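You operate a simulated robot arm through the tools that you are given. There is no shell and no other tool.

The job below is to be done with a simulated two-armed robot. You get a single attempt, and the scene is never put back.

Task
Switch the blender off, dial to OFF, lid and jar on the bench. Set down upright: blender jar.
Where things are to end (x, y in the base frame): jar lid within 60 mm of [580, 330]; blender jar within 60 mm of [570, 210].

It is judged by the outcome, as a careful person would: the job done as asked, and still so three seconds after it is handed in. It fails if anything else is knocked over, pushed out of place, dropped, spilled or broken. Lids that push on must go on centred and level and be pressed home; caps that screw on are set level and turned clockwise until they are tight.

Robot
Two 7-joint arms with two-finger parallel grippers on one trunk that stands fixed in place. Base frame: the origin is at the foot of the trunk, x ahead of it, y to its left, z up; the work surface is at about z = 850. Units: mm, degrees, N and s.
The left shoulder is at [80, 131, 947], the right one opposite. With the tool pointing down near the work surface each hand reaches from about 400 to 860 mm from the base axis, measured 20 degrees to its own side. Payload 1.57 kg a hand.
Tool frame (each hand has its own): the origin (TCP) lies between the finger pads and is the grasp point; the fingertips stand 30 mm ahead of it; z points along the fingers, y is the line along which they close. Largest opening 110 mm; finger width 24, thickness 12; the body of the gripper, 48 by 112 mm, starts 78 mm behind the TCP.
Orientation is that of the tool frame in the base frame, as a unit quaternion [x, y, z, w]. With the fingers straight down and closing along the base's y, the tool's x points along the base's -x, its y along +y and its z along -z.

Tools
- The arms move only by the tool servo_tool. It takes "left_commands", "right_commands" or both (then of equal length, played together; a hand with none holds still); each is a list of rows, each a list of 7 numbers: the shift along the base's x, y, z in units of 150 mm (1.0 is 150 mm), then the turn, a rotation vector about the base's x, y, z in units of 180 degrees (1.0 is 180 degrees), then the opening, from 0 (shut) to 1 (fully open). In form: [[tx, ty, tz, ax, ay, az, jaw], ...]. A call has 1 to 20 rows; each row is the pose to reach, as a shift and turn from the pose commanded when the call began. A call with a number of a shift or a turn outside -1 to 1 is refused whole. A row lasts 0.2 s, in which the tool goes at most 50 mm and 8.6 degrees; a call with a longer step from one row to the next is refused whole, and so is a gripper value outside its range. Where a pose cannot be reached the arm comes as near as it can. A force on the tool above 40 N (or 10 N above the force at the start of the call, whichever is more), or a blocked arm, ends the call early, and 0.2 s more pass. The fingers move at their own pace (about 108 mm/s each) and stop on an object; they squeeze with about 29 N. The grip force told is the motor's: it shows also when the fingers shut on nothing. Time passes only in rows, and 0.2 s behind the last, so rows that repeat a pose let the fingers close. It gives the time, the measured TCP pose, the force on the tool (base axes), the opening and the grip force at its end, in the units of the frame above (readings bear some noise), with the torque about the TCP (base axes, N m) and any sound that the robot's microphone picked up.
- Cameras (640 x 400 px; columns grow to the right, rows downward): "scene" is now at [-46.1, 10.2, 1443.3]; the picture's right is [0.12, -0.99, 0.00], its down [-0.43, -0.05, -0.90] and it looks along [0.89, 0.11, -0.43] (base axes); focal length 336 px, centre (320, 200). "left" rides on the left gripper at [70, -16, -141] in its tool frame; the picture's right is [0.23, 0.97, 0.00], its down [-0.85, 0.20, -0.48] and it looks along [-0.47, 0.11, 0.88] (tool axes); focal length 222 px, centre (320, 200). "right" rides on the right gripper at [70, 16, -141] in its tool frame; the picture's right is [-0.23, 0.97, 0.00], its down [-0.86, -0.20, -0.48] and it looks along [-0.47, -0.11, 0.88] (tool axes); focal length 222 px, centre (320, 200). There is no depth. A picture from a camera that has moved, and an enlarged one, comes with that camera's place and axes in the base frame and with its lens. The place of the scene camera against the robot may be out by one fixed shift of up to 18 mm in any direction.
- grab_frame(camera): a new picture of that camera. It takes no simulated time.
- head_to(pan, tilt): turns the head with the scene camera to pan (to the left, within 109 degrees either way) and tilt (down, from -29 to 69), counted from straight ahead of the robot. It gives what a move gives.
- close_up(camera, box): a new picture of the part [left, top, right, bottom] of that camera's present view, enlarged. It takes no simulated time.
- hand_in(): hands the job in; it is judged then, once.

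Nothing tells you positions but the pictures and the camera data. Unless the task says otherwise, let go and move clear before handing in.

The tools are called after "Call:" as a command line: name --argument value ..., lists and objects as JSON in quotes. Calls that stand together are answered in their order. servo_tool: Moves the arms, as the interface text tells. Its arguments: {"type":"object","properties":{"left_commands":{"type":"array","items":{"type":"array","items":{"type":"number"}}},"right_commands":{"type":"array","items":{"type":"array","items":{"type":"number"}}}},"required":[]} The other tools are called the same way: head_to (pan, tilt) turns the head that bears the scene camera; grab_frame (camera) takes a picture; close_up (camera, box) takes an enlarged picture of a part of a camera's view; hand_in () hands the job in.

At the start:

```text
t: 0.0
left_tcp_pos: [511.1, 401.3, 1198.2]
left_tcp_rot: [0.0, 1.0, 0.0, 0.0]
left_contact_force: [-0.4, -0.3, -0.3]
left_moment: [0.0, 0.0, -0.02]
left_width: 110.0
left_grasp_force: 0.1
right_tcp_pos: [591.8, -97.1, 1209.6]
right_tcp_rot: [0.0, 1.0, 0.0, 0.001]
right_contact_force: [-0.7, -0.2, 0.6]
right_moment: [0.0, 0.0, 0.0]
right_width: 110.1
right_grasp_force: 0.0
head pan, tilt: [6.9, 25.8]
```

scene: 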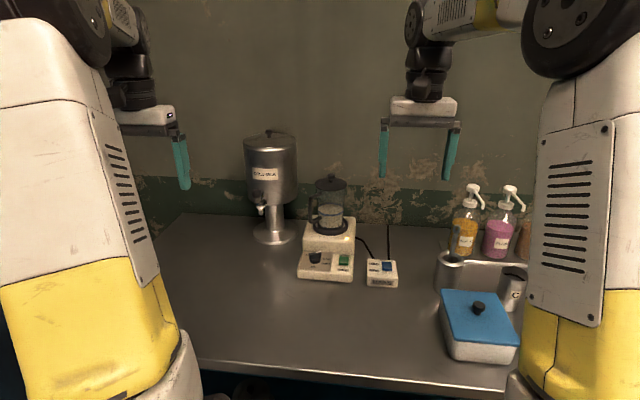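
right: 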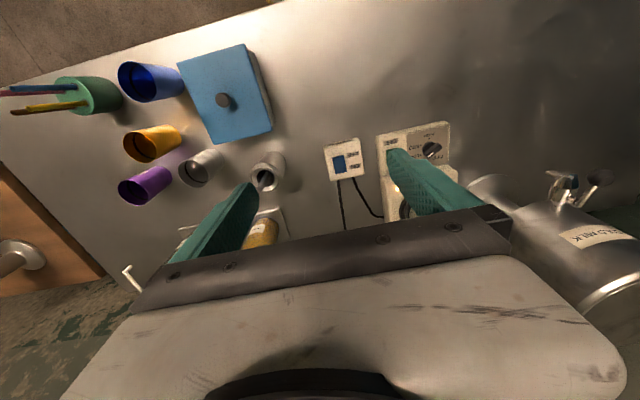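
left: 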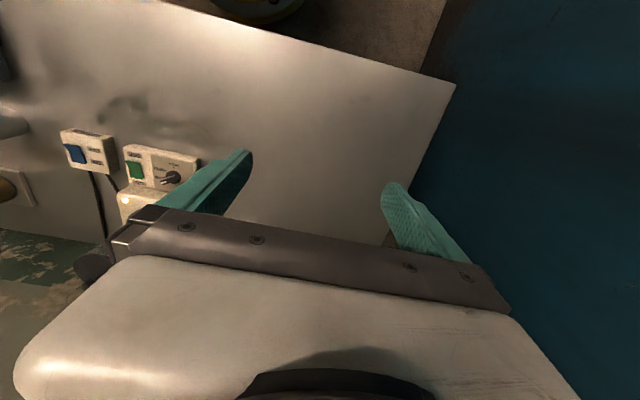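

I see a blender on the bench with a dial and a green switch at its front, a jar with a lid on top, and a separate box with a blue switch. I'll look closer before moving.

Call:
close_up --camera "scene" --box '[230, 120, 430, 300]'

Call:
close_up --camera "scene" --box '[290, 160, 370, 240]'

Call:
close_up --camera "scene" --box '[290, 220, 410, 300]'

Call:
close_up --camera "left" --box '[50, 110, 210, 230]'

Call:
close_up --camera "right" --box '[310, 100, 470, 240]'

```text
2.22 times, centred on (330, 210) of scene
camera zoom: at [-46.1, 10.2, 1443.3], right [0.12, -0.99, 0.0], down [-0.43, -0.05, -0.9], along [0.89, 0.11, -0.43], focal length 748 px, centre (298, 178)
```

zoom: 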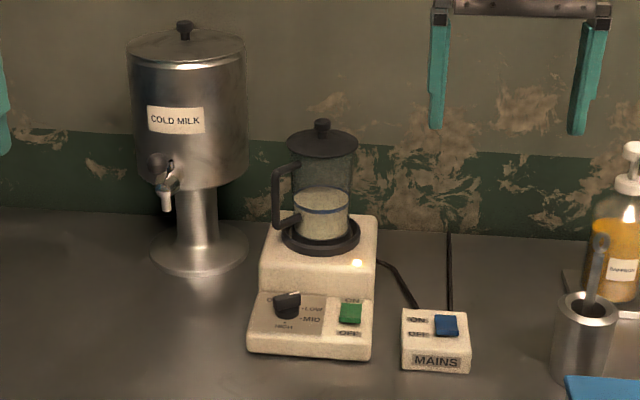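

```text
5.00 times, centred on (330, 200) of scene
camera zoom: at [-46.1, 10.2, 1443.3], right [0.12, -0.99, 0.0], down [-0.43, -0.05, -0.9], along [0.89, 0.11, -0.43], focal length 1682 px, centre (270, 200)
```

zoom: 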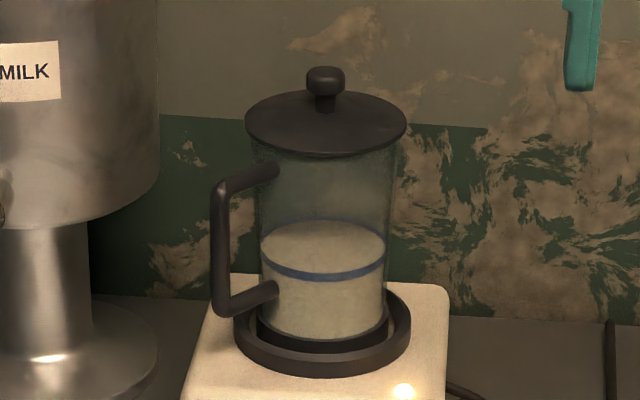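

```text
5.00 times, centred on (350, 260) of scene
camera zoom: at [-46.1, 10.2, 1443.3], right [0.12, -0.99, 0.0], down [-0.43, -0.05, -0.9], along [0.89, 0.11, -0.43], focal length 1682 px, centre (170, -100)
```

zoom: 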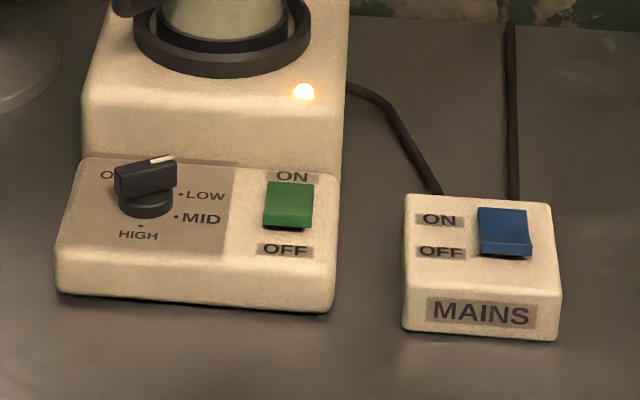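

```text
3.33 times, centred on (130, 170) of left
camera zoom: at [440.9, 384.3, 1340.2], right [-0.23, 0.97, 0.0], down [0.85, 0.2, 0.48], along [0.47, 0.11, -0.88], focal length 740 px, centre (953, 300)
```

zoom: 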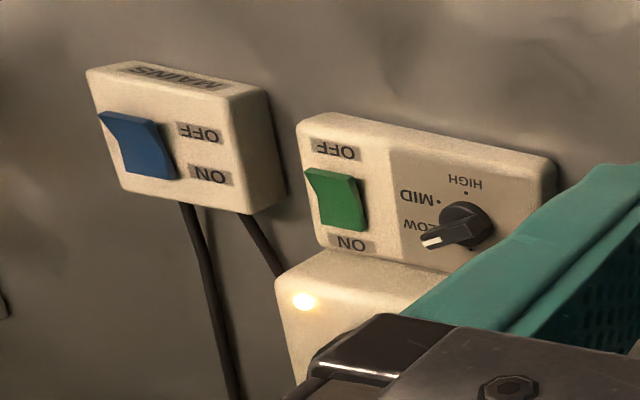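

```text
2.86 times, centred on (390, 170) of right
camera zoom: at [520.9, -80.9, 1350.5], right [0.23, 0.97, 0.0], down [0.86, -0.2, 0.48], along [0.47, -0.11, -0.88], focal length 635 px, centre (120, 286)
```

zoom: 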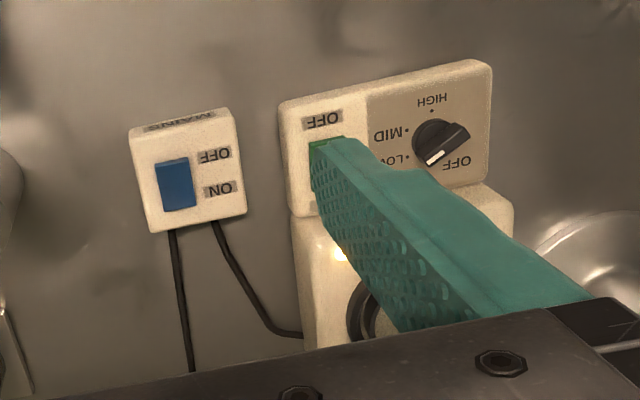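

The green rocker looks ON-side down, the lamp is lit, and the dial points somewhere near LOW. Triangulating puts the dial near (700, 118, 886) and the jar near (790, 85). I'll move the right hand aside and bring the left hand over for a better look with its wrist camera.

Call:
servo_tool --left_commands '[[0.08, -0.19, 0, 0, 0, 0, 1], [0.16, -0.38, 0, 0, 0, 0, 1], [0.24, -0.57, 0, 0, 0, 0, 1], [0.32, -0.76, 0, 0, 0, 0, 1], [0.4, -0.95, 0, 0, 0, 0, 1]]' --right_commands '[[-0.09, -0.17, 0, 0, 0, 0, 1], [-0.18, -0.34, 0, 0, 0, 0, 1], [-0.27, -0.51, 0, 0, 0, 0, 1], [-0.36, -0.68, 0, 0, 0, 0, 1], [-0.45, -0.85, 0, 0, 0, 0, 1]]'

```text
t: 1.2
left_tcp_pos: [573.7, 258.5, 1199.7]
left_tcp_rot: [-0.001, 1.0, 0.0, 0.0]
left_contact_force: [0.2, 0.3, 0.2]
left_moment: [-0.04, 0.01, 0.02]
left_width: 109.9
left_grasp_force: 0.1
right_tcp_pos: [525.2, -222.9, 1208.1]
right_tcp_rot: [-0.001, 1.0, 0.0, 0.0]
right_contact_force: [-0.3, 0.6, 0.2]
right_moment: [-0.05, 0.02, -0.01]
right_width: 109.9
right_grasp_force: 0.0
head pan, tilt: [6.9, 25.8]
```

The left hand is at (574, 258, 1200) with a clear path. I'll take a picture here, then go on over the front panel.

Call:
grab_frame --camera "left"

Call:
grab_frame --camera "scene"

```text
taken
camera left: at [502.8, 242.2, 1340.1], right [-0.23, 0.97, 0.0], down [0.86, 0.2, 0.48], along [0.47, 0.11, -0.88], focal length 222 px, centre (320, 200)
```

left: 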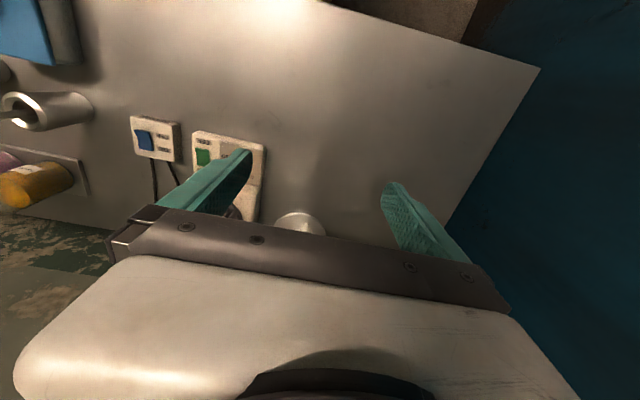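

```text
taken
```

scene: 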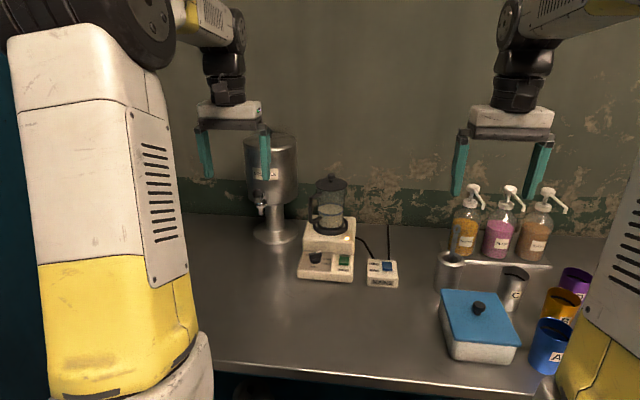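

The landing zones for the jar and lid on the bench are empty. I'll move the left hand over the panel's front side for a close view.

Call:
servo_tool --left_commands '[[0.06, -0.18, -0.08, 0, 0, 0, 1], [0.12, -0.36, -0.16, 0, 0, 0, 1], [0.18, -0.54, -0.24, 0, 0, 0, 1], [0.24, -0.72, -0.32, 0, 0, 0, 1], [0.3, -0.9, -0.4, 0, 0, 0, 1]]'

Call:
grab_frame --camera "left"

Call:
close_up --camera "left" --box '[220, 100, 420, 240]'

```text
t: 2.4
left_tcp_pos: [619.3, 121.7, 1139.6]
left_tcp_rot: [-0.001, 1.0, 0.0, 0.0]
left_contact_force: [-0.4, 1.0, 0.7]
left_moment: [-0.03, -0.03, -0.01]
left_width: 110.2
left_grasp_force: 0.0
right_tcp_pos: [523.0, -223.3, 1208.4]
right_tcp_rot: [-0.001, 1.0, 0.001, 0.0]
right_contact_force: [-0.5, -0.3, -0.2]
right_moment: [-0.01, -0.01, 0.01]
right_width: 110.1
right_grasp_force: 0.0
head pan, tilt: [6.9, 25.8]
```

```text
taken
camera left: at [546.9, 105.6, 1280.5], right [-0.23, 0.97, 0.0], down [0.85, 0.2, 0.48], along [0.47, 0.11, -0.88], focal length 222 px, centre (320, 200)
```

left: 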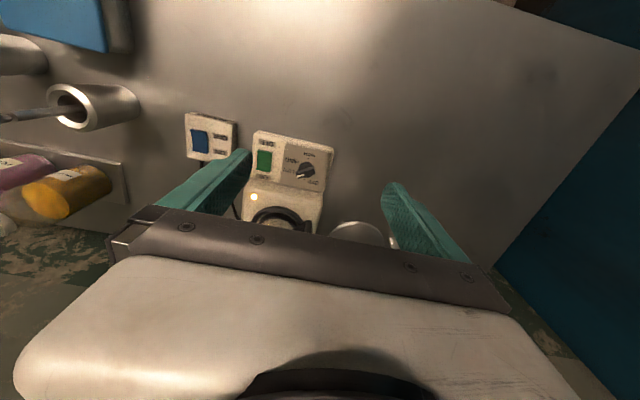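

```text
2.86 times, centred on (320, 170) of left
camera zoom: at [546.9, 105.6, 1280.5], right [-0.23, 0.97, 0.0], down [0.85, 0.2, 0.48], along [0.47, 0.11, -0.88], focal length 635 px, centre (320, 286)
```

zoom: 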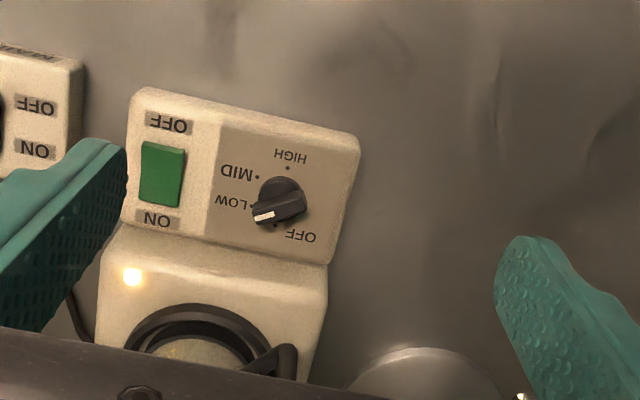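

The dial points at LOW and the rocker is ON. I'll lower the hand for a more precise look at the panel.

Call:
servo_tool --left_commands '[[0, 0, -0.2, 0, 0, 0, 1], [0, 0, -0.4, 0, 0, 0, 1], [0, 0, -0.6, 0, 0, 0, 1], [0, 0, -0.8, 0, 0, 0, 1], [0, 0, -0.8, 0, 0, 0, 1]]'

Call:
grab_frame --camera "left"

Call:
close_up --camera "left" --box '[250, 130, 370, 230]'

```text
t: 3.6
left_tcp_pos: [616.7, 124.9, 1016.4]
left_tcp_rot: [-0.001, 1.0, 0.001, -0.001]
left_contact_force: [-0.2, -0.2, 0.2]
left_moment: [0.0, 0.02, 0.04]
left_width: 110.1
left_grasp_force: 0.0
right_tcp_pos: [524.8, -222.8, 1207.0]
right_tcp_rot: [0.001, 1.0, 0.0, 0.0]
right_contact_force: [-0.4, -0.7, -0.3]
right_moment: [0.05, 0.03, 0.0]
right_width: 110.1
right_grasp_force: 0.0
head pan, tilt: [6.9, 25.8]
```

```text
taken
camera left: at [545.7, 107.5, 1157.6], right [-0.23, 0.97, 0.0], down [0.85, 0.2, 0.48], along [0.47, 0.11, -0.88], focal length 222 px, centre (320, 200)
```

left: 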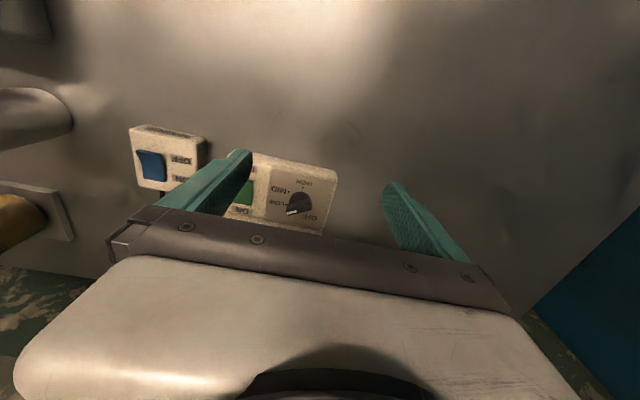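

```text
4.00 times, centred on (310, 180) of left
camera zoom: at [545.7, 107.5, 1157.6], right [-0.23, 0.97, 0.0], down [0.85, 0.2, 0.48], along [0.47, 0.11, -0.88], focal length 888 px, centre (360, 280)
```

zoom: 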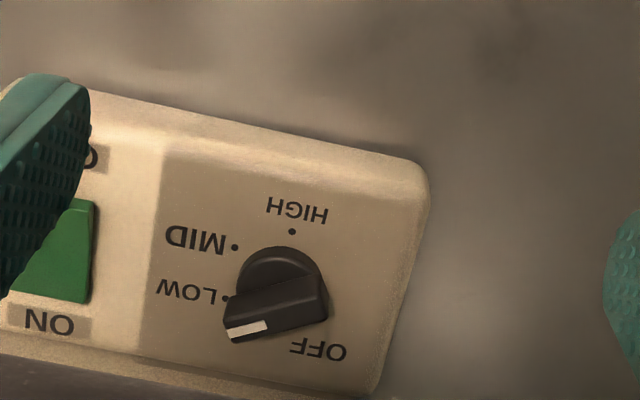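

The panel is clear in view. I'll calibrate the scene camera against the left fingertips, whose position I know, so its views of the blender can be trusted.

Call:
close_up --camera "scene" --box '[240, 130, 400, 230]'

Call:
close_up --camera "scene" --box '[270, 200, 390, 290]'

Call:
close_up --camera "right" --box '[400, 60, 640, 210]'

Call:
grab_frame --camera "right"

```text
4.00 times, centred on (320, 180) of scene
camera zoom: at [-46.1, 10.1, 1443.3], right [0.12, -0.99, 0.0], down [-0.43, -0.05, -0.9], along [0.89, 0.11, -0.43], focal length 1346 px, centre (320, 280)
```

zoom: 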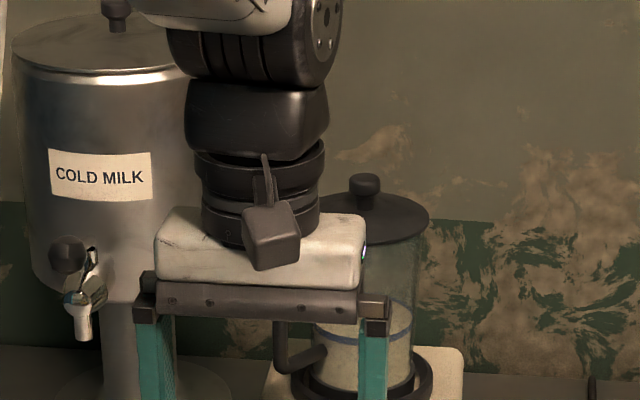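

```text
4.44 times, centred on (330, 245) of scene
camera zoom: at [-46.1, 10.1, 1443.3], right [0.12, -0.99, 0.0], down [-0.43, -0.05, -0.9], along [0.89, 0.11, -0.43], focal length 1495 px, centre (276, 0)
```

zoom: 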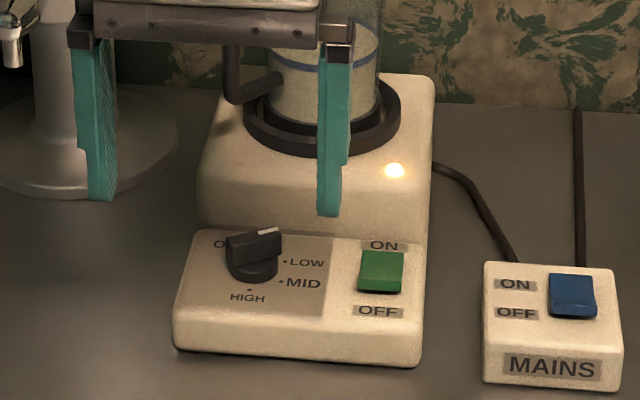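

```text
2.67 times, centred on (520, 135) of right
camera zoom: at [454.1, -206.8, 1349.2], right [0.23, 0.97, 0.0], down [0.86, -0.2, 0.48], along [0.47, -0.11, -0.88], focal length 592 px, centre (-213, 373)
```

zoom: 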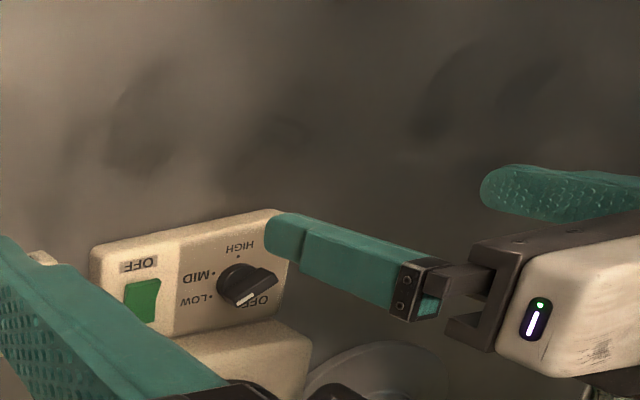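

```text
taken
camera right: at [454.1, -206.8, 1349.2], right [0.23, 0.97, 0.0], down [0.86, -0.2, 0.48], along [0.47, -0.11, -0.88], focal length 222 px, centre (320, 200)
```

right: 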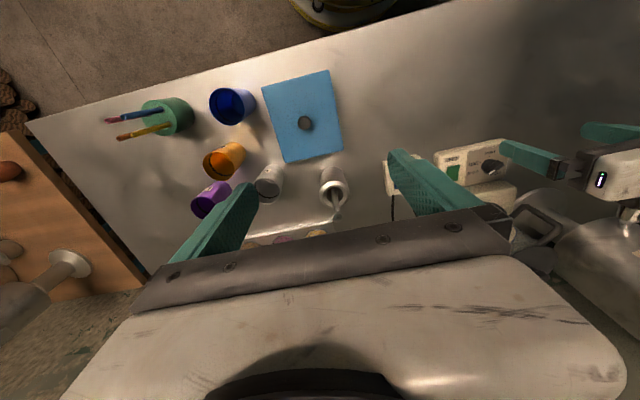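

With the fingertips as a reference, the scene camera sits about 12 mm lower than stated. That puts the rocker centre near (706, 38, 880), the dial near (698, 116, 885) and the jar axis near (811, 85), with the lid knob top near z 1090. I'll shut the left fingers, tilt the hand 20° and hover over the OFF end of the rocker.

Call:
servo_tool --left_commands '[[0.1, -0.114, 0, 0, -0.0278, 0, 0], [0.2, -0.228, -0.05, 0, -0.0556, 0, 0], [0.3, -0.342, -0.15, 0, -0.0833, 0, 0], [0.4, -0.456, -0.25, 0, -0.1111, 0, 0], [0.503, -0.57, -0.36, 0, -0.1111, 0, 0], [0.503, -0.57, -0.457, 0, -0.1111, 0, 0], [0.503, -0.57, -0.457, 0, -0.1111, 0, 0]]'

Call:
grab_frame --camera "left"

Call:
close_up --camera "left" --box '[240, 110, 400, 230]'

Call:
close_up --camera "scene" --box '[270, 200, 390, 290]'

```text
t: 5.2
left_tcp_pos: [690.9, 39.3, 949.6]
left_tcp_rot: [0.0, 0.985, 0.0, 0.173]
left_contact_force: [-0.1, -0.5, 0.8]
left_moment: [-0.02, 0.0, -0.02]
left_width: 0.0
left_grasp_force: 21.0
right_tcp_pos: [523.9, -224.2, 1208.5]
right_tcp_rot: [0.0, 1.0, -0.001, 0.0]
right_contact_force: [0.0, -0.5, 0.1]
right_moment: [0.0, -0.02, 0.02]
right_width: 110.2
right_grasp_force: 0.0
head pan, tilt: [6.9, 25.8]
```

```text
taken
camera left: at [575.6, 22.7, 1058.8], right [-0.21, 0.97, -0.08], down [0.64, 0.2, 0.74], along [0.74, 0.11, -0.67], focal length 222 px, centre (320, 200)
```

left: 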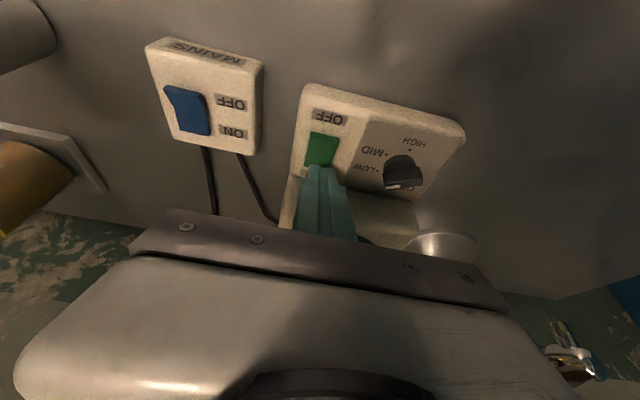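

```text
3.33 times, centred on (320, 170) of left
camera zoom: at [575.6, 22.7, 1058.8], right [-0.21, 0.97, -0.08], down [0.64, 0.2, 0.74], along [0.74, 0.11, -0.67], focal length 740 px, centre (320, 300)
```

zoom: 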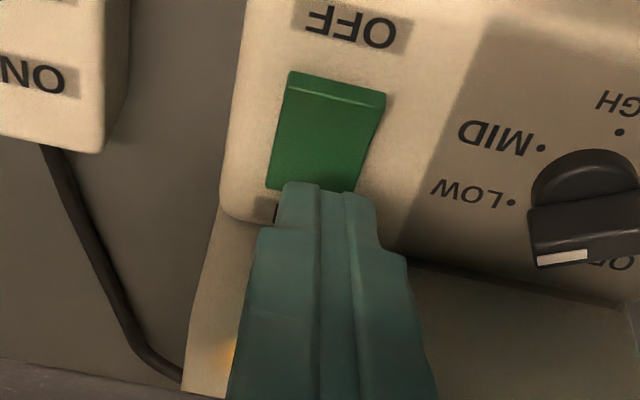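

```text
4.44 times, centred on (330, 245) of scene
camera zoom: at [-46.1, 10.1, 1443.3], right [0.12, -0.99, 0.0], down [-0.43, -0.05, -0.9], along [0.89, 0.11, -0.43], focal length 1495 px, centre (276, 0)
```

zoom: 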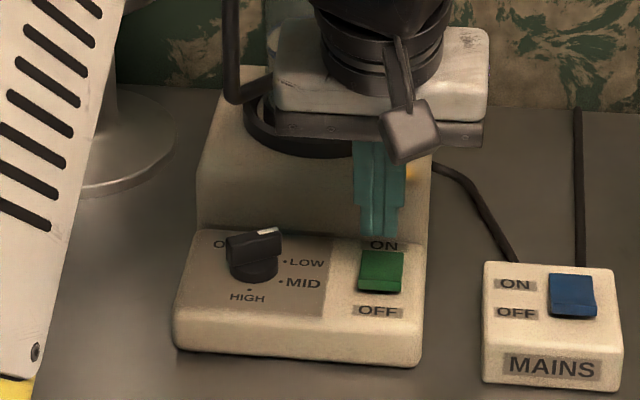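

The fingertip hovers right over the rocker; its OFF end runs from x ≈ 692, about 10 mm proud of the panel. I'll shift 5 mm forward and lower gently onto the OFF end.

Call:
servo_tool --left_commands '[[0.033, -0.003, -0.07, 0, 0, 0, 0], [0.033, -0.003, -0.14, 0, 0, 0, 0], [0.033, -0.003, -0.2, 0, 0, 0, 0], [0.033, -0.003, -0.22, 0, 0, 0, 0], [0.033, -0.003, -0.24, 0, 0, 0, 0], [0.033, -0.003, -0.255, 0, 0, 0, 0]]'

Call:
close_up --camera "left" --box '[240, 110, 400, 230]'

Call:
close_up --camera "scene" --box '[300, 225, 390, 290]'

```text
t: 6.0
left_tcp_pos: [696.6, 38.1, 926.3]
left_tcp_rot: [0.0, 0.984, -0.001, 0.177]
left_contact_force: [-7.0, 0.8, 12.5]
left_moment: [0.04, 0.25, 0.04]
left_width: 0.0
left_grasp_force: 21.3
right_tcp_pos: [523.7, -223.3, 1209.5]
right_tcp_rot: [-0.001, 1.0, 0.0, 0.0]
right_contact_force: [-0.5, -0.8, 0.1]
right_moment: [0.01, 0.01, 0.03]
right_width: 109.9
right_grasp_force: 0.1
head pan, tilt: [6.9, 25.8]
stopped in row 4 (left hand): the force on the tool passed its limit at 47 N (the readings are from after the stop); the commanded pose is now the measured one
```

```text
3.33 times, centred on (320, 170) of left
camera zoom: at [580.9, 21.1, 1034.2], right [-0.21, 0.97, -0.08], down [0.63, 0.2, 0.75], along [0.74, 0.11, -0.66], focal length 740 px, centre (320, 300)
```

zoom: 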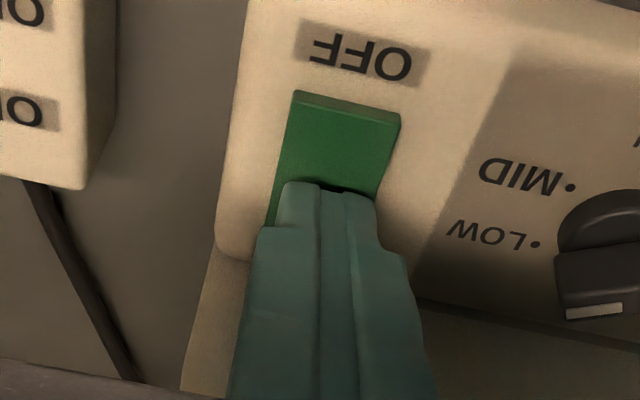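

```text
6.15 times, centred on (345, 258) of scene
camera zoom: at [-47.0, 10.1, 1443.2], right [0.12, -0.99, 0.0], down [-0.43, -0.05, -0.9], along [0.89, 0.11, -0.43], focal length 2070 px, centre (166, -154)
```

zoom: 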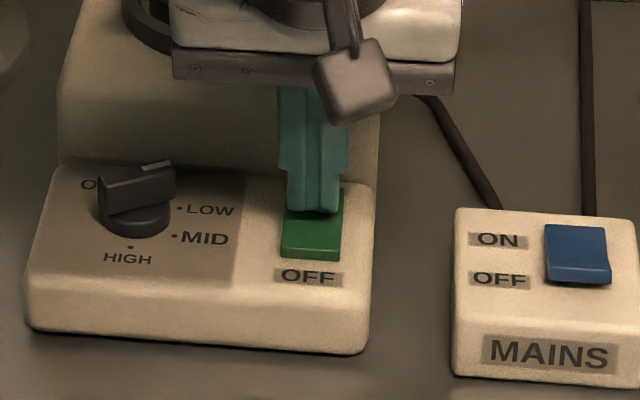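

The tip touched the rocker near its middle rather than its OFF end, so the surface is about 5 mm higher than I took it to be. I'll lift, move back 13 mm, and look again before pressing.

Call:
servo_tool --left_commands '[[0, 0, 0.08, 0, 0, 0, 0], [-0.045, 0, 0.12, 0, 0, 0, 0], [-0.09, 0, 0.12, 0, 0, 0, 0], [-0.09, 0, 0.12, 0, 0, 0, 0]]'

Call:
close_up --camera "left" --box '[260, 110, 380, 200]'

Call:
close_up --camera "scene" --box '[310, 230, 370, 280]'

```text
t: 7.0
left_tcp_pos: [683.8, 37.2, 943.2]
left_tcp_rot: [0.0, 0.984, -0.001, 0.176]
left_contact_force: [0.8, -0.1, -0.1]
left_moment: [0.0, -0.02, 0.0]
left_width: 0.2
left_grasp_force: 21.1
right_tcp_pos: [525.4, -222.9, 1208.0]
right_tcp_rot: [-0.001, 1.0, 0.0, 0.0]
right_contact_force: [-0.7, 0.3, 0.2]
right_moment: [0.01, -0.02, 0.01]
right_width: 110.0
right_grasp_force: 0.0
head pan, tilt: [6.9, 25.8]
```

```text
4.44 times, centred on (320, 155) of left
camera zoom: at [567.6, 20.4, 1051.0], right [-0.21, 0.97, -0.08], down [0.64, 0.2, 0.75], along [0.74, 0.11, -0.66], focal length 987 px, centre (320, 400)
```

zoom: 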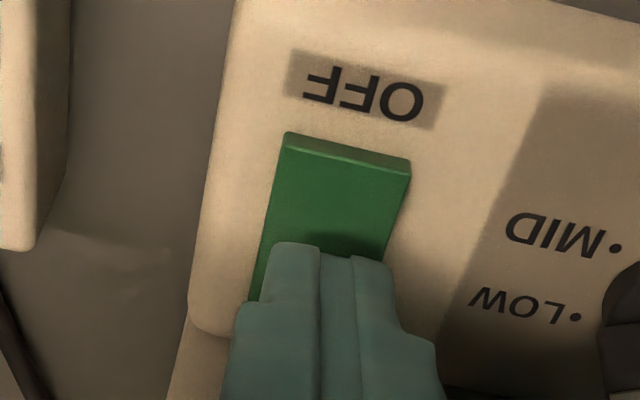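

```text
8.00 times, centred on (340, 255) of scene
camera zoom: at [-46.0, 10.1, 1443.3], right [0.12, -0.99, 0.0], down [-0.43, -0.05, -0.9], along [0.89, 0.11, -0.43], focal length 2691 px, centre (160, -240)
```

zoom: 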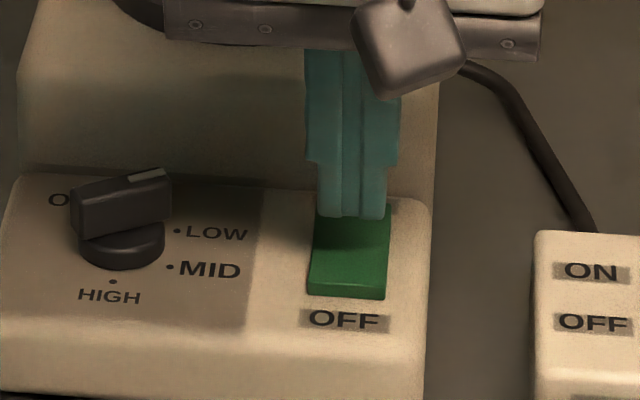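

The OFF end of the rocker now looks lower than before, so it may already have flipped. I'll back the hand off to see the whole rocker and the lamp.

Call:
servo_tool --left_commands '[[-0.1, 0.05, 0.15, 0, 0, 0, 0], [-0.25, 0.15, 0.35, 0, 0, 0, 0], [-0.4, 0.25, 0.5, 0, 0, 0, 0], [-0.5, 0.3, 0.6, 0, 0, 0, 0], [-0.5, 0.3, 0.6, 0, 0, 0, 0]]'

Call:
close_up --camera "left" --box '[230, 60, 430, 200]'

Call:
close_up --camera "scene" --box '[290, 220, 410, 300]'

Call:
grab_frame --camera "scene"

```text
t: 8.2
left_tcp_pos: [607.1, 82.7, 1033.2]
left_tcp_rot: [0.0, 0.984, -0.001, 0.176]
left_contact_force: [0.5, 0.1, -0.3]
left_moment: [-0.01, 0.0, 0.01]
left_width: 0.1
left_grasp_force: 20.7
right_tcp_pos: [524.8, -223.9, 1207.7]
right_tcp_rot: [-0.001, 1.0, 0.0, 0.0]
right_contact_force: [-0.8, -0.9, -0.1]
right_moment: [0.0, -0.04, 0.01]
right_width: 110.3
right_grasp_force: 0.1
head pan, tilt: [6.9, 25.8]
```

```text
2.86 times, centred on (330, 130) of left
camera zoom: at [491.0, 66.4, 1141.5], right [-0.21, 0.97, -0.08], down [0.64, 0.2, 0.74], along [0.74, 0.11, -0.66], focal length 635 px, centre (291, 400)
```

zoom: 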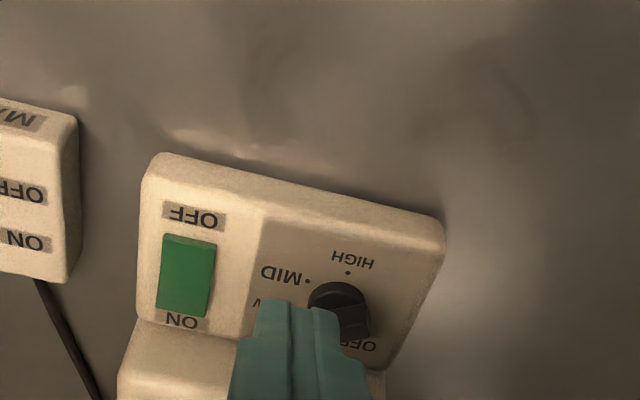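

```text
5.00 times, centred on (350, 260) of scene
camera zoom: at [-46.1, 10.1, 1443.3], right [0.12, -0.99, 0.0], down [-0.43, -0.05, -0.9], along [0.89, 0.11, -0.43], focal length 1682 px, centre (170, -100)
```

zoom: 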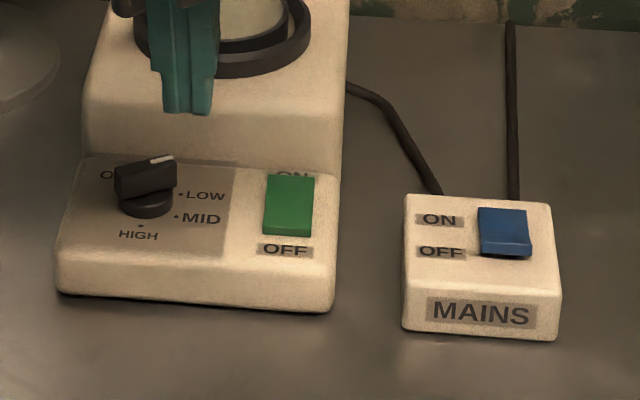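

```text
taken
```

scene: 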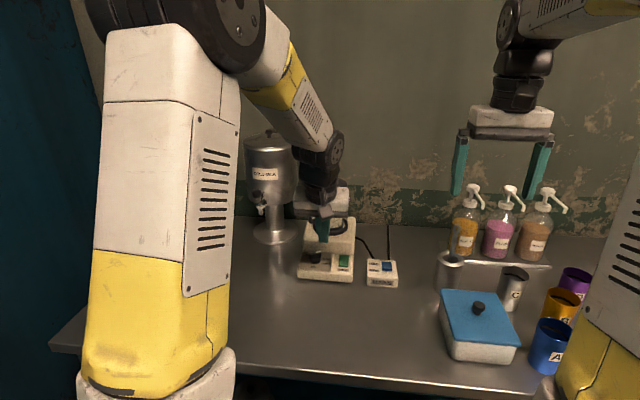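

The rocker is now at OFF (its ON end stands proud and the lamp is out), and the blender has not shifted. Next is the dial; I'll move the hand left for an unblocked view of it and its OFF mark.

Call:
servo_tool --left_commands '[[0, 0.2, 0, 0, 0, 0, 0], [0, 0.4, 0, 0, 0, 0, 0], [0.1, 0.6, 0, 0, 0, 0, 0], [0.2, 0.7, 0, 0, 0, 0, 0], [0.2, 0.7, 0, 0, 0, 0, 0]]'

Call:
grab_frame --camera "left"

Call:
close_up --camera "left" --box '[190, 110, 310, 200]'

Call:
close_up --camera "scene" --box '[290, 240, 350, 285]'

Call:
close_up --camera "scene" --box '[290, 160, 370, 240]'

```text
t: 9.4
left_tcp_pos: [641.3, 186.4, 1034.2]
left_tcp_rot: [-0.001, 0.984, 0.0, 0.177]
left_contact_force: [0.0, -0.4, 0.9]
left_moment: [-0.01, 0.0, -0.01]
left_width: 0.0
left_grasp_force: 21.2
right_tcp_pos: [524.2, -223.0, 1207.7]
right_tcp_rot: [0.0, 1.0, 0.0, 0.0]
right_contact_force: [0.4, 0.8, -0.9]
right_moment: [0.01, 0.02, -0.01]
right_width: 110.1
right_grasp_force: 0.1
head pan, tilt: [6.9, 25.8]
```

```text
taken
camera left: at [524.6, 169.7, 1142.4], right [-0.21, 0.97, -0.08], down [0.64, 0.2, 0.74], along [0.74, 0.11, -0.66], focal length 222 px, centre (320, 200)
```

left: 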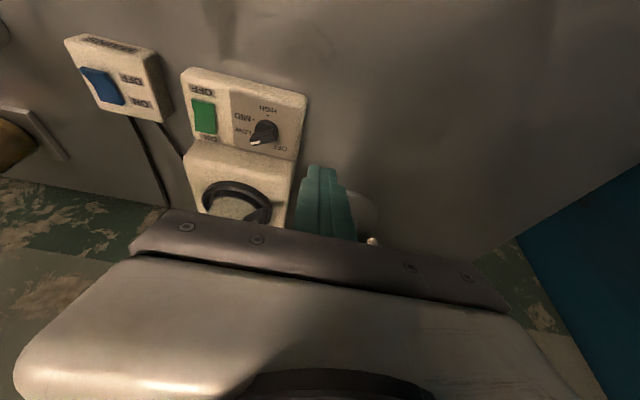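

```text
4.44 times, centred on (250, 155) of left
camera zoom: at [524.6, 169.7, 1142.4], right [-0.21, 0.97, -0.08], down [0.64, 0.2, 0.74], along [0.74, 0.11, -0.66], focal length 987 px, centre (631, 400)
```

zoom: 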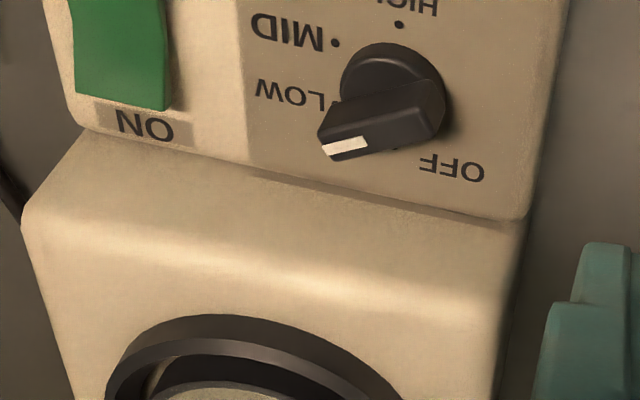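

```text
8.89 times, centred on (320, 262) of scene
camera zoom: at [-46.1, 10.1, 1443.3], right [0.12, -0.99, 0.0], down [-0.43, -0.05, -0.9], along [0.89, 0.11, -0.43], focal length 2990 px, centre (320, -356)
```

zoom: 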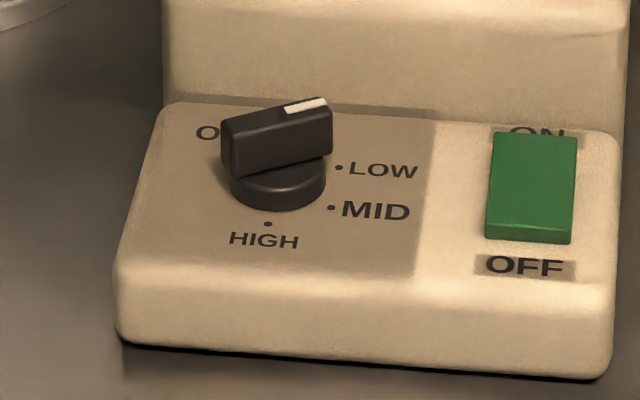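

```text
5.00 times, centred on (330, 200) of scene
camera zoom: at [-46.1, 10.1, 1443.3], right [0.12, -0.99, 0.0], down [-0.43, -0.05, -0.9], along [0.89, 0.11, -0.43], focal length 1682 px, centre (270, 200)
```

zoom: 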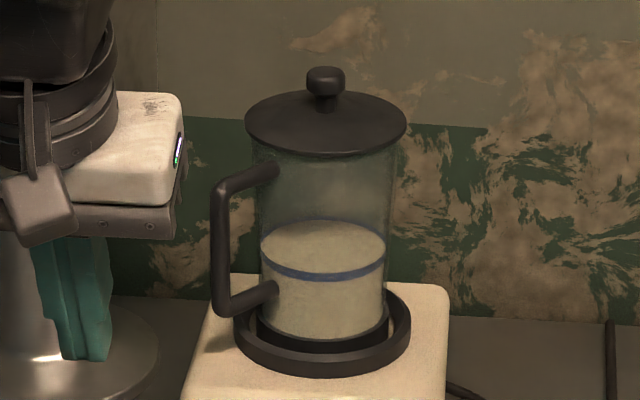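

The dial's marks are in view: HIGH and MID dots sit 60° apart around a centre near (703, 116). I'll zoom right in to find the OFF dot.

Call:
close_up --camera "left" --box '[240, 110, 300, 155]'

Call:
close_up --camera "right" --box '[460, 140, 530, 190]'

```text
8.89 times, centred on (270, 132) of left
camera zoom: at [524.6, 169.7, 1142.4], right [-0.21, 0.97, -0.08], down [0.64, 0.2, 0.74], along [0.74, 0.11, -0.66], focal length 1974 px, centre (764, 800)
```

zoom: 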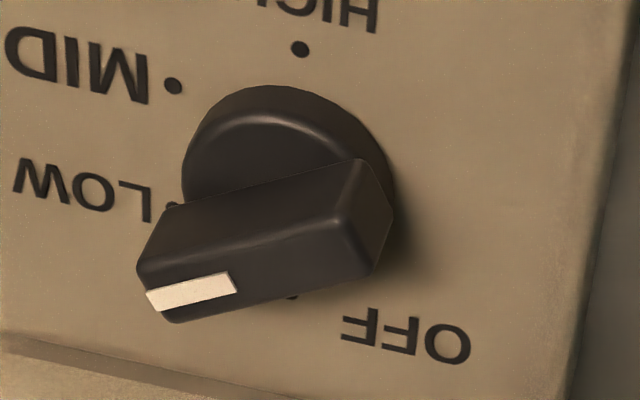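

```text
8.00 times, centred on (495, 165) of right
camera zoom: at [454.0, -206.7, 1349.2], right [0.23, 0.97, 0.0], down [0.86, -0.2, 0.48], along [0.47, -0.11, -0.88], focal length 1777 px, centre (-1080, 480)
```

zoom: 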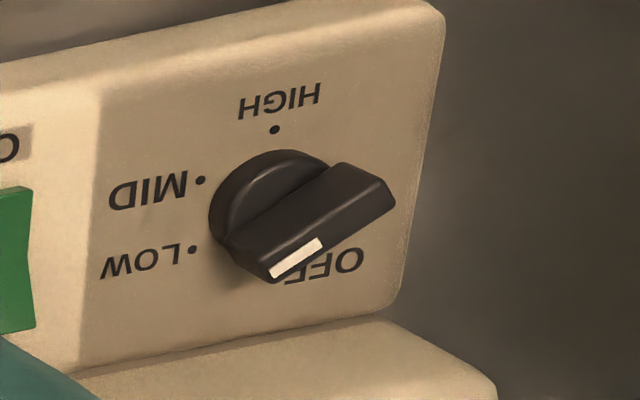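

The OFF dot is directly behind the dial (azimuth 0°), so the bar must turn 60° counter-clockwise from LOW. I'll yaw the tilted hand -60° so the fingers straddle the bar and the hand leans away from the jar handle, and hover above it.

Call:
servo_tool --left_commands '[[0.05, -0.053, -0.03, 0, 0, -0.0417, 0.35], [0.1, -0.107, -0.06, 0, 0, -0.0833, 0.35], [0.152, -0.16, -0.12, 0, 0, -0.125, 0.35], [0.203, -0.214, -0.18, 0, 0, -0.1667, 0.35], [0.253, -0.267, -0.25, 0, 0, -0.2083, 0.35], [0.304, -0.32, -0.32, 0, 0, -0.25, 0.35], [0.355, -0.374, -0.39, 0, 0, -0.2917, 0.35], [0.405, -0.427, -0.459, 0, 0, -0.3333, 0.35], [0.405, -0.427, -0.459, 0, 0, -0.3333, 0.35]]'

Call:
grab_frame --camera "left"

Call:
close_up --camera "left" --box '[240, 100, 400, 220]'

Call:
close_up --camera "scene" --box '[270, 160, 390, 290]'

Call:
close_up --camera "right" --box '[430, 100, 590, 240]'

```text
t: 11.4
left_tcp_pos: [701.0, 123.2, 964.7]
left_tcp_rot: [0.492, 0.852, -0.089, 0.152]
left_contact_force: [-1.2, 0.5, 0.2]
left_moment: [-0.01, 0.01, -0.02]
left_width: 38.7
left_grasp_force: 0.0
right_tcp_pos: [525.0, -223.9, 1207.0]
right_tcp_rot: [0.0, 1.0, 0.0, 0.0]
right_contact_force: [0.0, 0.0, 0.3]
right_moment: [0.02, 0.01, -0.01]
right_width: 110.1
right_grasp_force: 0.1
head pan, tilt: [6.9, 25.8]
```

```text
taken
camera left: at [626.9, 214.1, 1073.2], right [0.74, 0.67, -0.08], down [0.49, -0.45, 0.75], along [0.46, -0.59, -0.66], focal length 222 px, centre (320, 200)
```

left: 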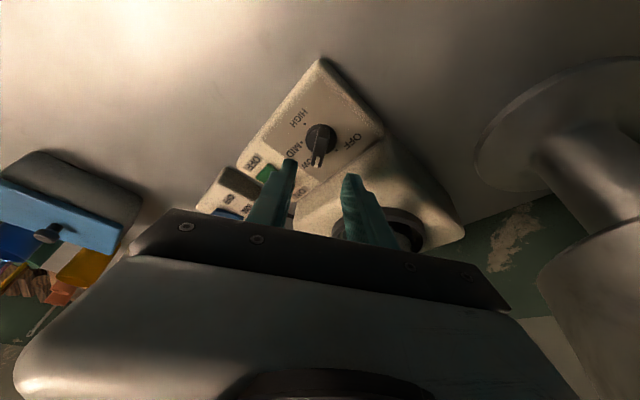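

```text
3.33 times, centred on (320, 160) of left
camera zoom: at [626.9, 214.1, 1073.2], right [0.74, 0.67, -0.08], down [0.49, -0.45, 0.75], along [0.46, -0.59, -0.66], focal length 740 px, centre (320, 333)
```

zoom: 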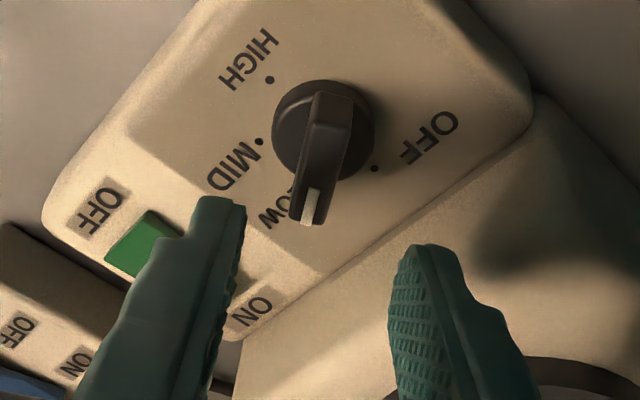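

```text
3.08 times, centred on (330, 225) of scene
camera zoom: at [-46.1, 10.1, 1443.3], right [0.12, -0.99, 0.0], down [-0.43, -0.05, -0.9], along [0.89, 0.11, -0.43], focal length 1035 px, centre (289, 123)
```

zoom: 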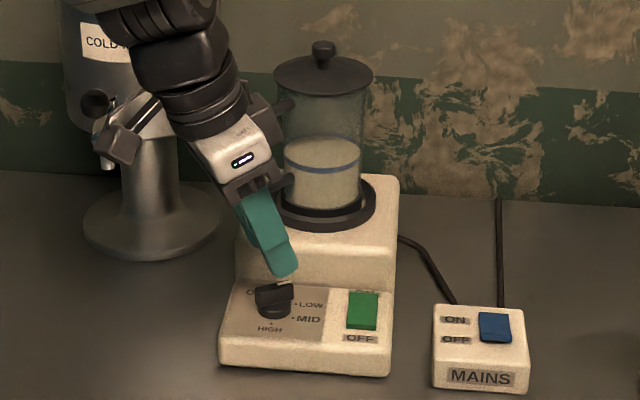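

```text
2.86 times, centred on (510, 170) of right
camera zoom: at [454.1, -206.8, 1349.2], right [0.23, 0.97, 0.0], down [0.86, -0.2, 0.48], along [0.47, -0.11, -0.88], focal length 635 px, centre (-223, 286)
```

zoom: 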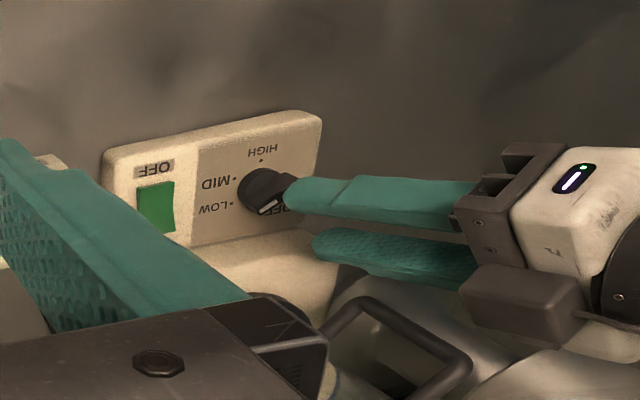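

The fingers straddle the bar, lined up with it, and the jar handle (near (768, 145)) stays clear of the hand by my figures. I'll descend partway and check alignment.

Call:
servo_tool --left_commands '[[0, 0, -0.08, 0, 0, 0, 0.35], [0, 0, -0.16, 0, 0, 0, 0.35], [0, 0, -0.21, 0, 0, 0, 0.35], [0, 0, -0.24, 0, 0, 0, 0.35], [0, 0, -0.24, 0, 0, 0, 0.35]]'

Call:
close_up --camera "left" --box '[260, 120, 380, 210]'

Call:
close_up --camera "scene" --box '[290, 200, 370, 290]'

Call:
close_up --camera "right" --box '[470, 110, 570, 210]'

```text
t: 12.7
left_tcp_pos: [700.3, 122.3, 926.6]
left_tcp_rot: [0.492, 0.853, -0.089, 0.152]
left_contact_force: [0.7, 0.9, 0.1]
left_moment: [-0.02, 0.01, -0.02]
left_width: 38.4
left_grasp_force: 0.0
right_tcp_pos: [524.9, -223.1, 1208.1]
right_tcp_rot: [-0.001, 1.0, 0.0, 0.001]
right_contact_force: [-0.3, 0.6, 0.3]
right_moment: [-0.03, -0.02, 0.01]
right_width: 109.8
right_grasp_force: 0.1
head pan, tilt: [6.9, 25.8]
```

```text
4.44 times, centred on (320, 165) of left
camera zoom: at [626.8, 212.8, 1036.0], right [0.74, 0.67, -0.08], down [0.49, -0.45, 0.74], along [0.46, -0.59, -0.66], focal length 987 px, centre (320, 356)
```

zoom: 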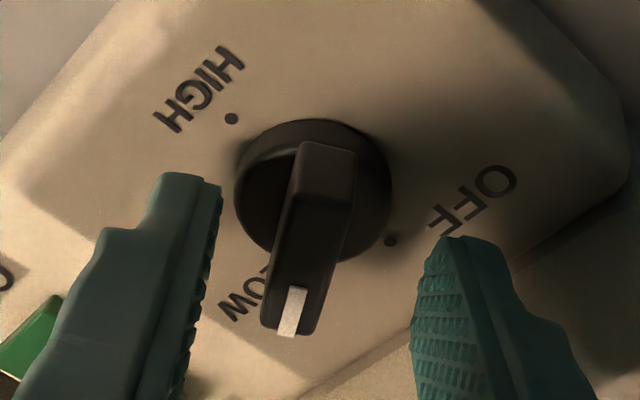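

```text
4.44 times, centred on (330, 245) of scene
camera zoom: at [-46.0, 10.1, 1443.3], right [0.12, -0.99, 0.0], down [-0.43, -0.05, -0.9], along [0.89, 0.11, -0.43], focal length 1495 px, centre (276, 0)
```

zoom: 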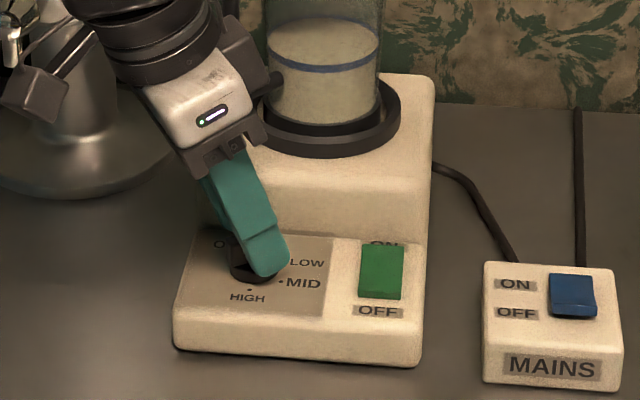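

```text
4.00 times, centred on (520, 160) of right
camera zoom: at [454.1, -206.8, 1349.2], right [0.23, 0.97, 0.0], down [0.86, -0.2, 0.48], along [0.47, -0.11, -0.88], focal length 888 px, centre (-480, 360)
```

zoom: 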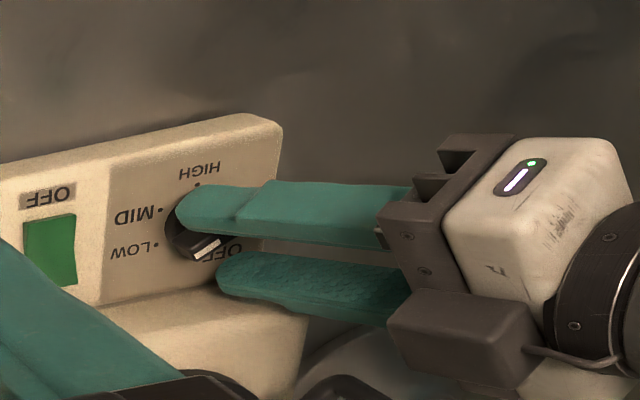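

The bar lies centred between the fingers. I'll go down 5 mm more and close on it.

Call:
servo_tool --left_commands '[[0, 0, -0.017, 0, 0, 0, 0.35], [0, 0, -0.033, 0, 0, 0, 0.35], [0, 0, -0.033, 0, 0, 0, 0.2], [0, 0, -0.033, 0, 0, 0, 0.1], [0, 0, -0.033, 0, 0, 0, 0.0], [0, 0, -0.033, 0, 0, 0, 0.0], [0, 0, -0.033, 0, 0, 0, 0.0]]'

Call:
close_up --camera "left" --box '[260, 120, 380, 210]'

```text
t: 14.2
left_tcp_pos: [698.1, 120.8, 922.4]
left_tcp_rot: [0.493, 0.853, -0.09, 0.15]
left_contact_force: [-31.9, -10.4, 10.4]
left_moment: [-0.79, 0.62, -0.22]
left_width: 27.4
left_grasp_force: 38.2
right_tcp_pos: [523.6, -223.3, 1208.9]
right_tcp_rot: [0.0, 1.0, 0.0, 0.001]
right_contact_force: [0.1, 0.3, 0.1]
right_moment: [-0.03, -0.01, 0.03]
right_width: 110.1
right_grasp_force: 0.1
head pan, tilt: [6.9, 25.8]
```

```text
4.44 times, centred on (320, 165) of left
camera zoom: at [625.0, 211.7, 1031.4], right [0.74, 0.67, -0.08], down [0.49, -0.45, 0.74], along [0.46, -0.59, -0.66], focal length 987 px, centre (320, 356)
```

zoom: 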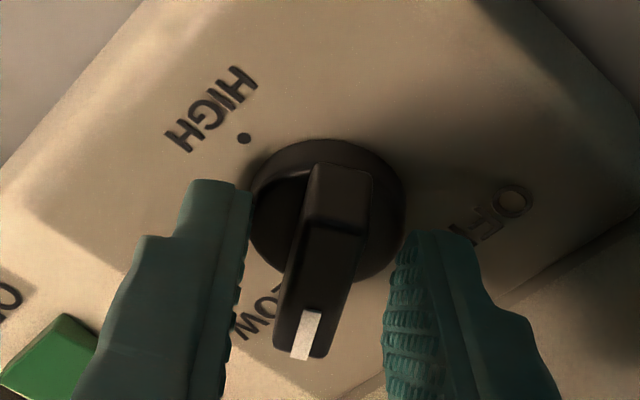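

The fingers caught the round skirt below the bar (27 mm) instead of the bar, and the hand was pushed a little sideways. I'll open, rise 7 mm and check that the blender has not moved.

Call:
servo_tool --left_commands '[[0, 0, 0, 0, 0, 0, 0.35], [0, 0, 0, 0, 0, 0, 0.35], [0, 0, 0.023, 0, 0, 0, 0.35], [0, 0, 0.047, 0, 0, 0, 0.35], [0, 0, 0.047, 0, 0, 0, 0.35]]'

Call:
close_up --camera "left" --box '[260, 120, 380, 210]'

Call:
close_up --camera "scene" --box '[290, 200, 410, 300]'

```text
t: 15.4
left_tcp_pos: [700.1, 124.2, 929.0]
left_tcp_rot: [0.491, 0.853, -0.088, 0.152]
left_contact_force: [0.1, -0.4, -0.2]
left_moment: [-0.02, -0.02, 0.02]
left_width: 38.3
left_grasp_force: 0.1
right_tcp_pos: [524.6, -222.9, 1208.8]
right_tcp_rot: [0.001, 1.0, 0.0, 0.0]
right_contact_force: [0.4, 0.6, 0.0]
right_moment: [0.0, 0.05, 0.05]
right_width: 109.9
right_grasp_force: 0.1
head pan, tilt: [6.9, 25.8]
```

```text
4.44 times, centred on (320, 165) of left
camera zoom: at [627.1, 214.2, 1038.1], right [0.74, 0.67, -0.08], down [0.49, -0.45, 0.74], along [0.46, -0.59, -0.66], focal length 987 px, centre (320, 356)
```

zoom: 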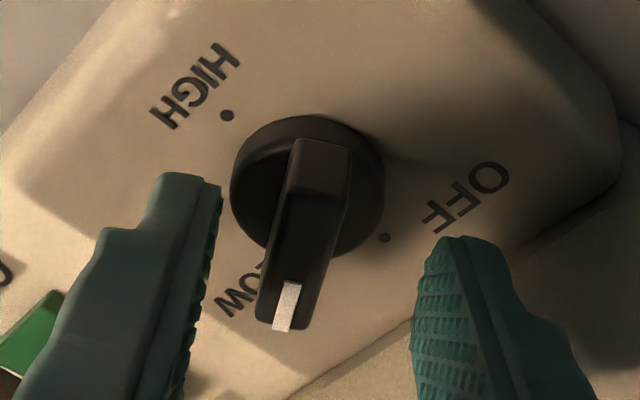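

```text
4.00 times, centred on (350, 250) of scene
camera zoom: at [-46.1, 10.2, 1443.3], right [0.12, -0.99, 0.0], down [-0.43, -0.05, -0.9], along [0.89, 0.11, -0.43], focal length 1346 px, centre (200, 0)
```

zoom: 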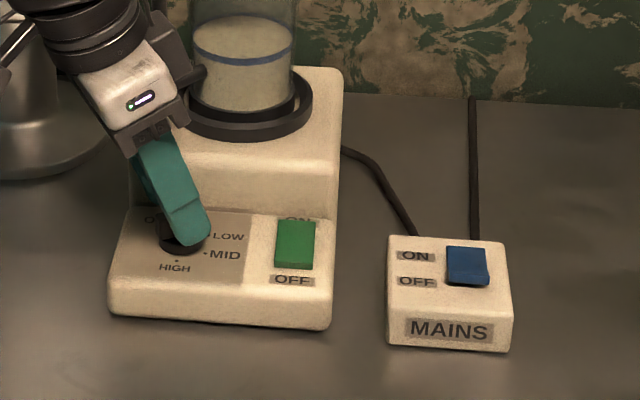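

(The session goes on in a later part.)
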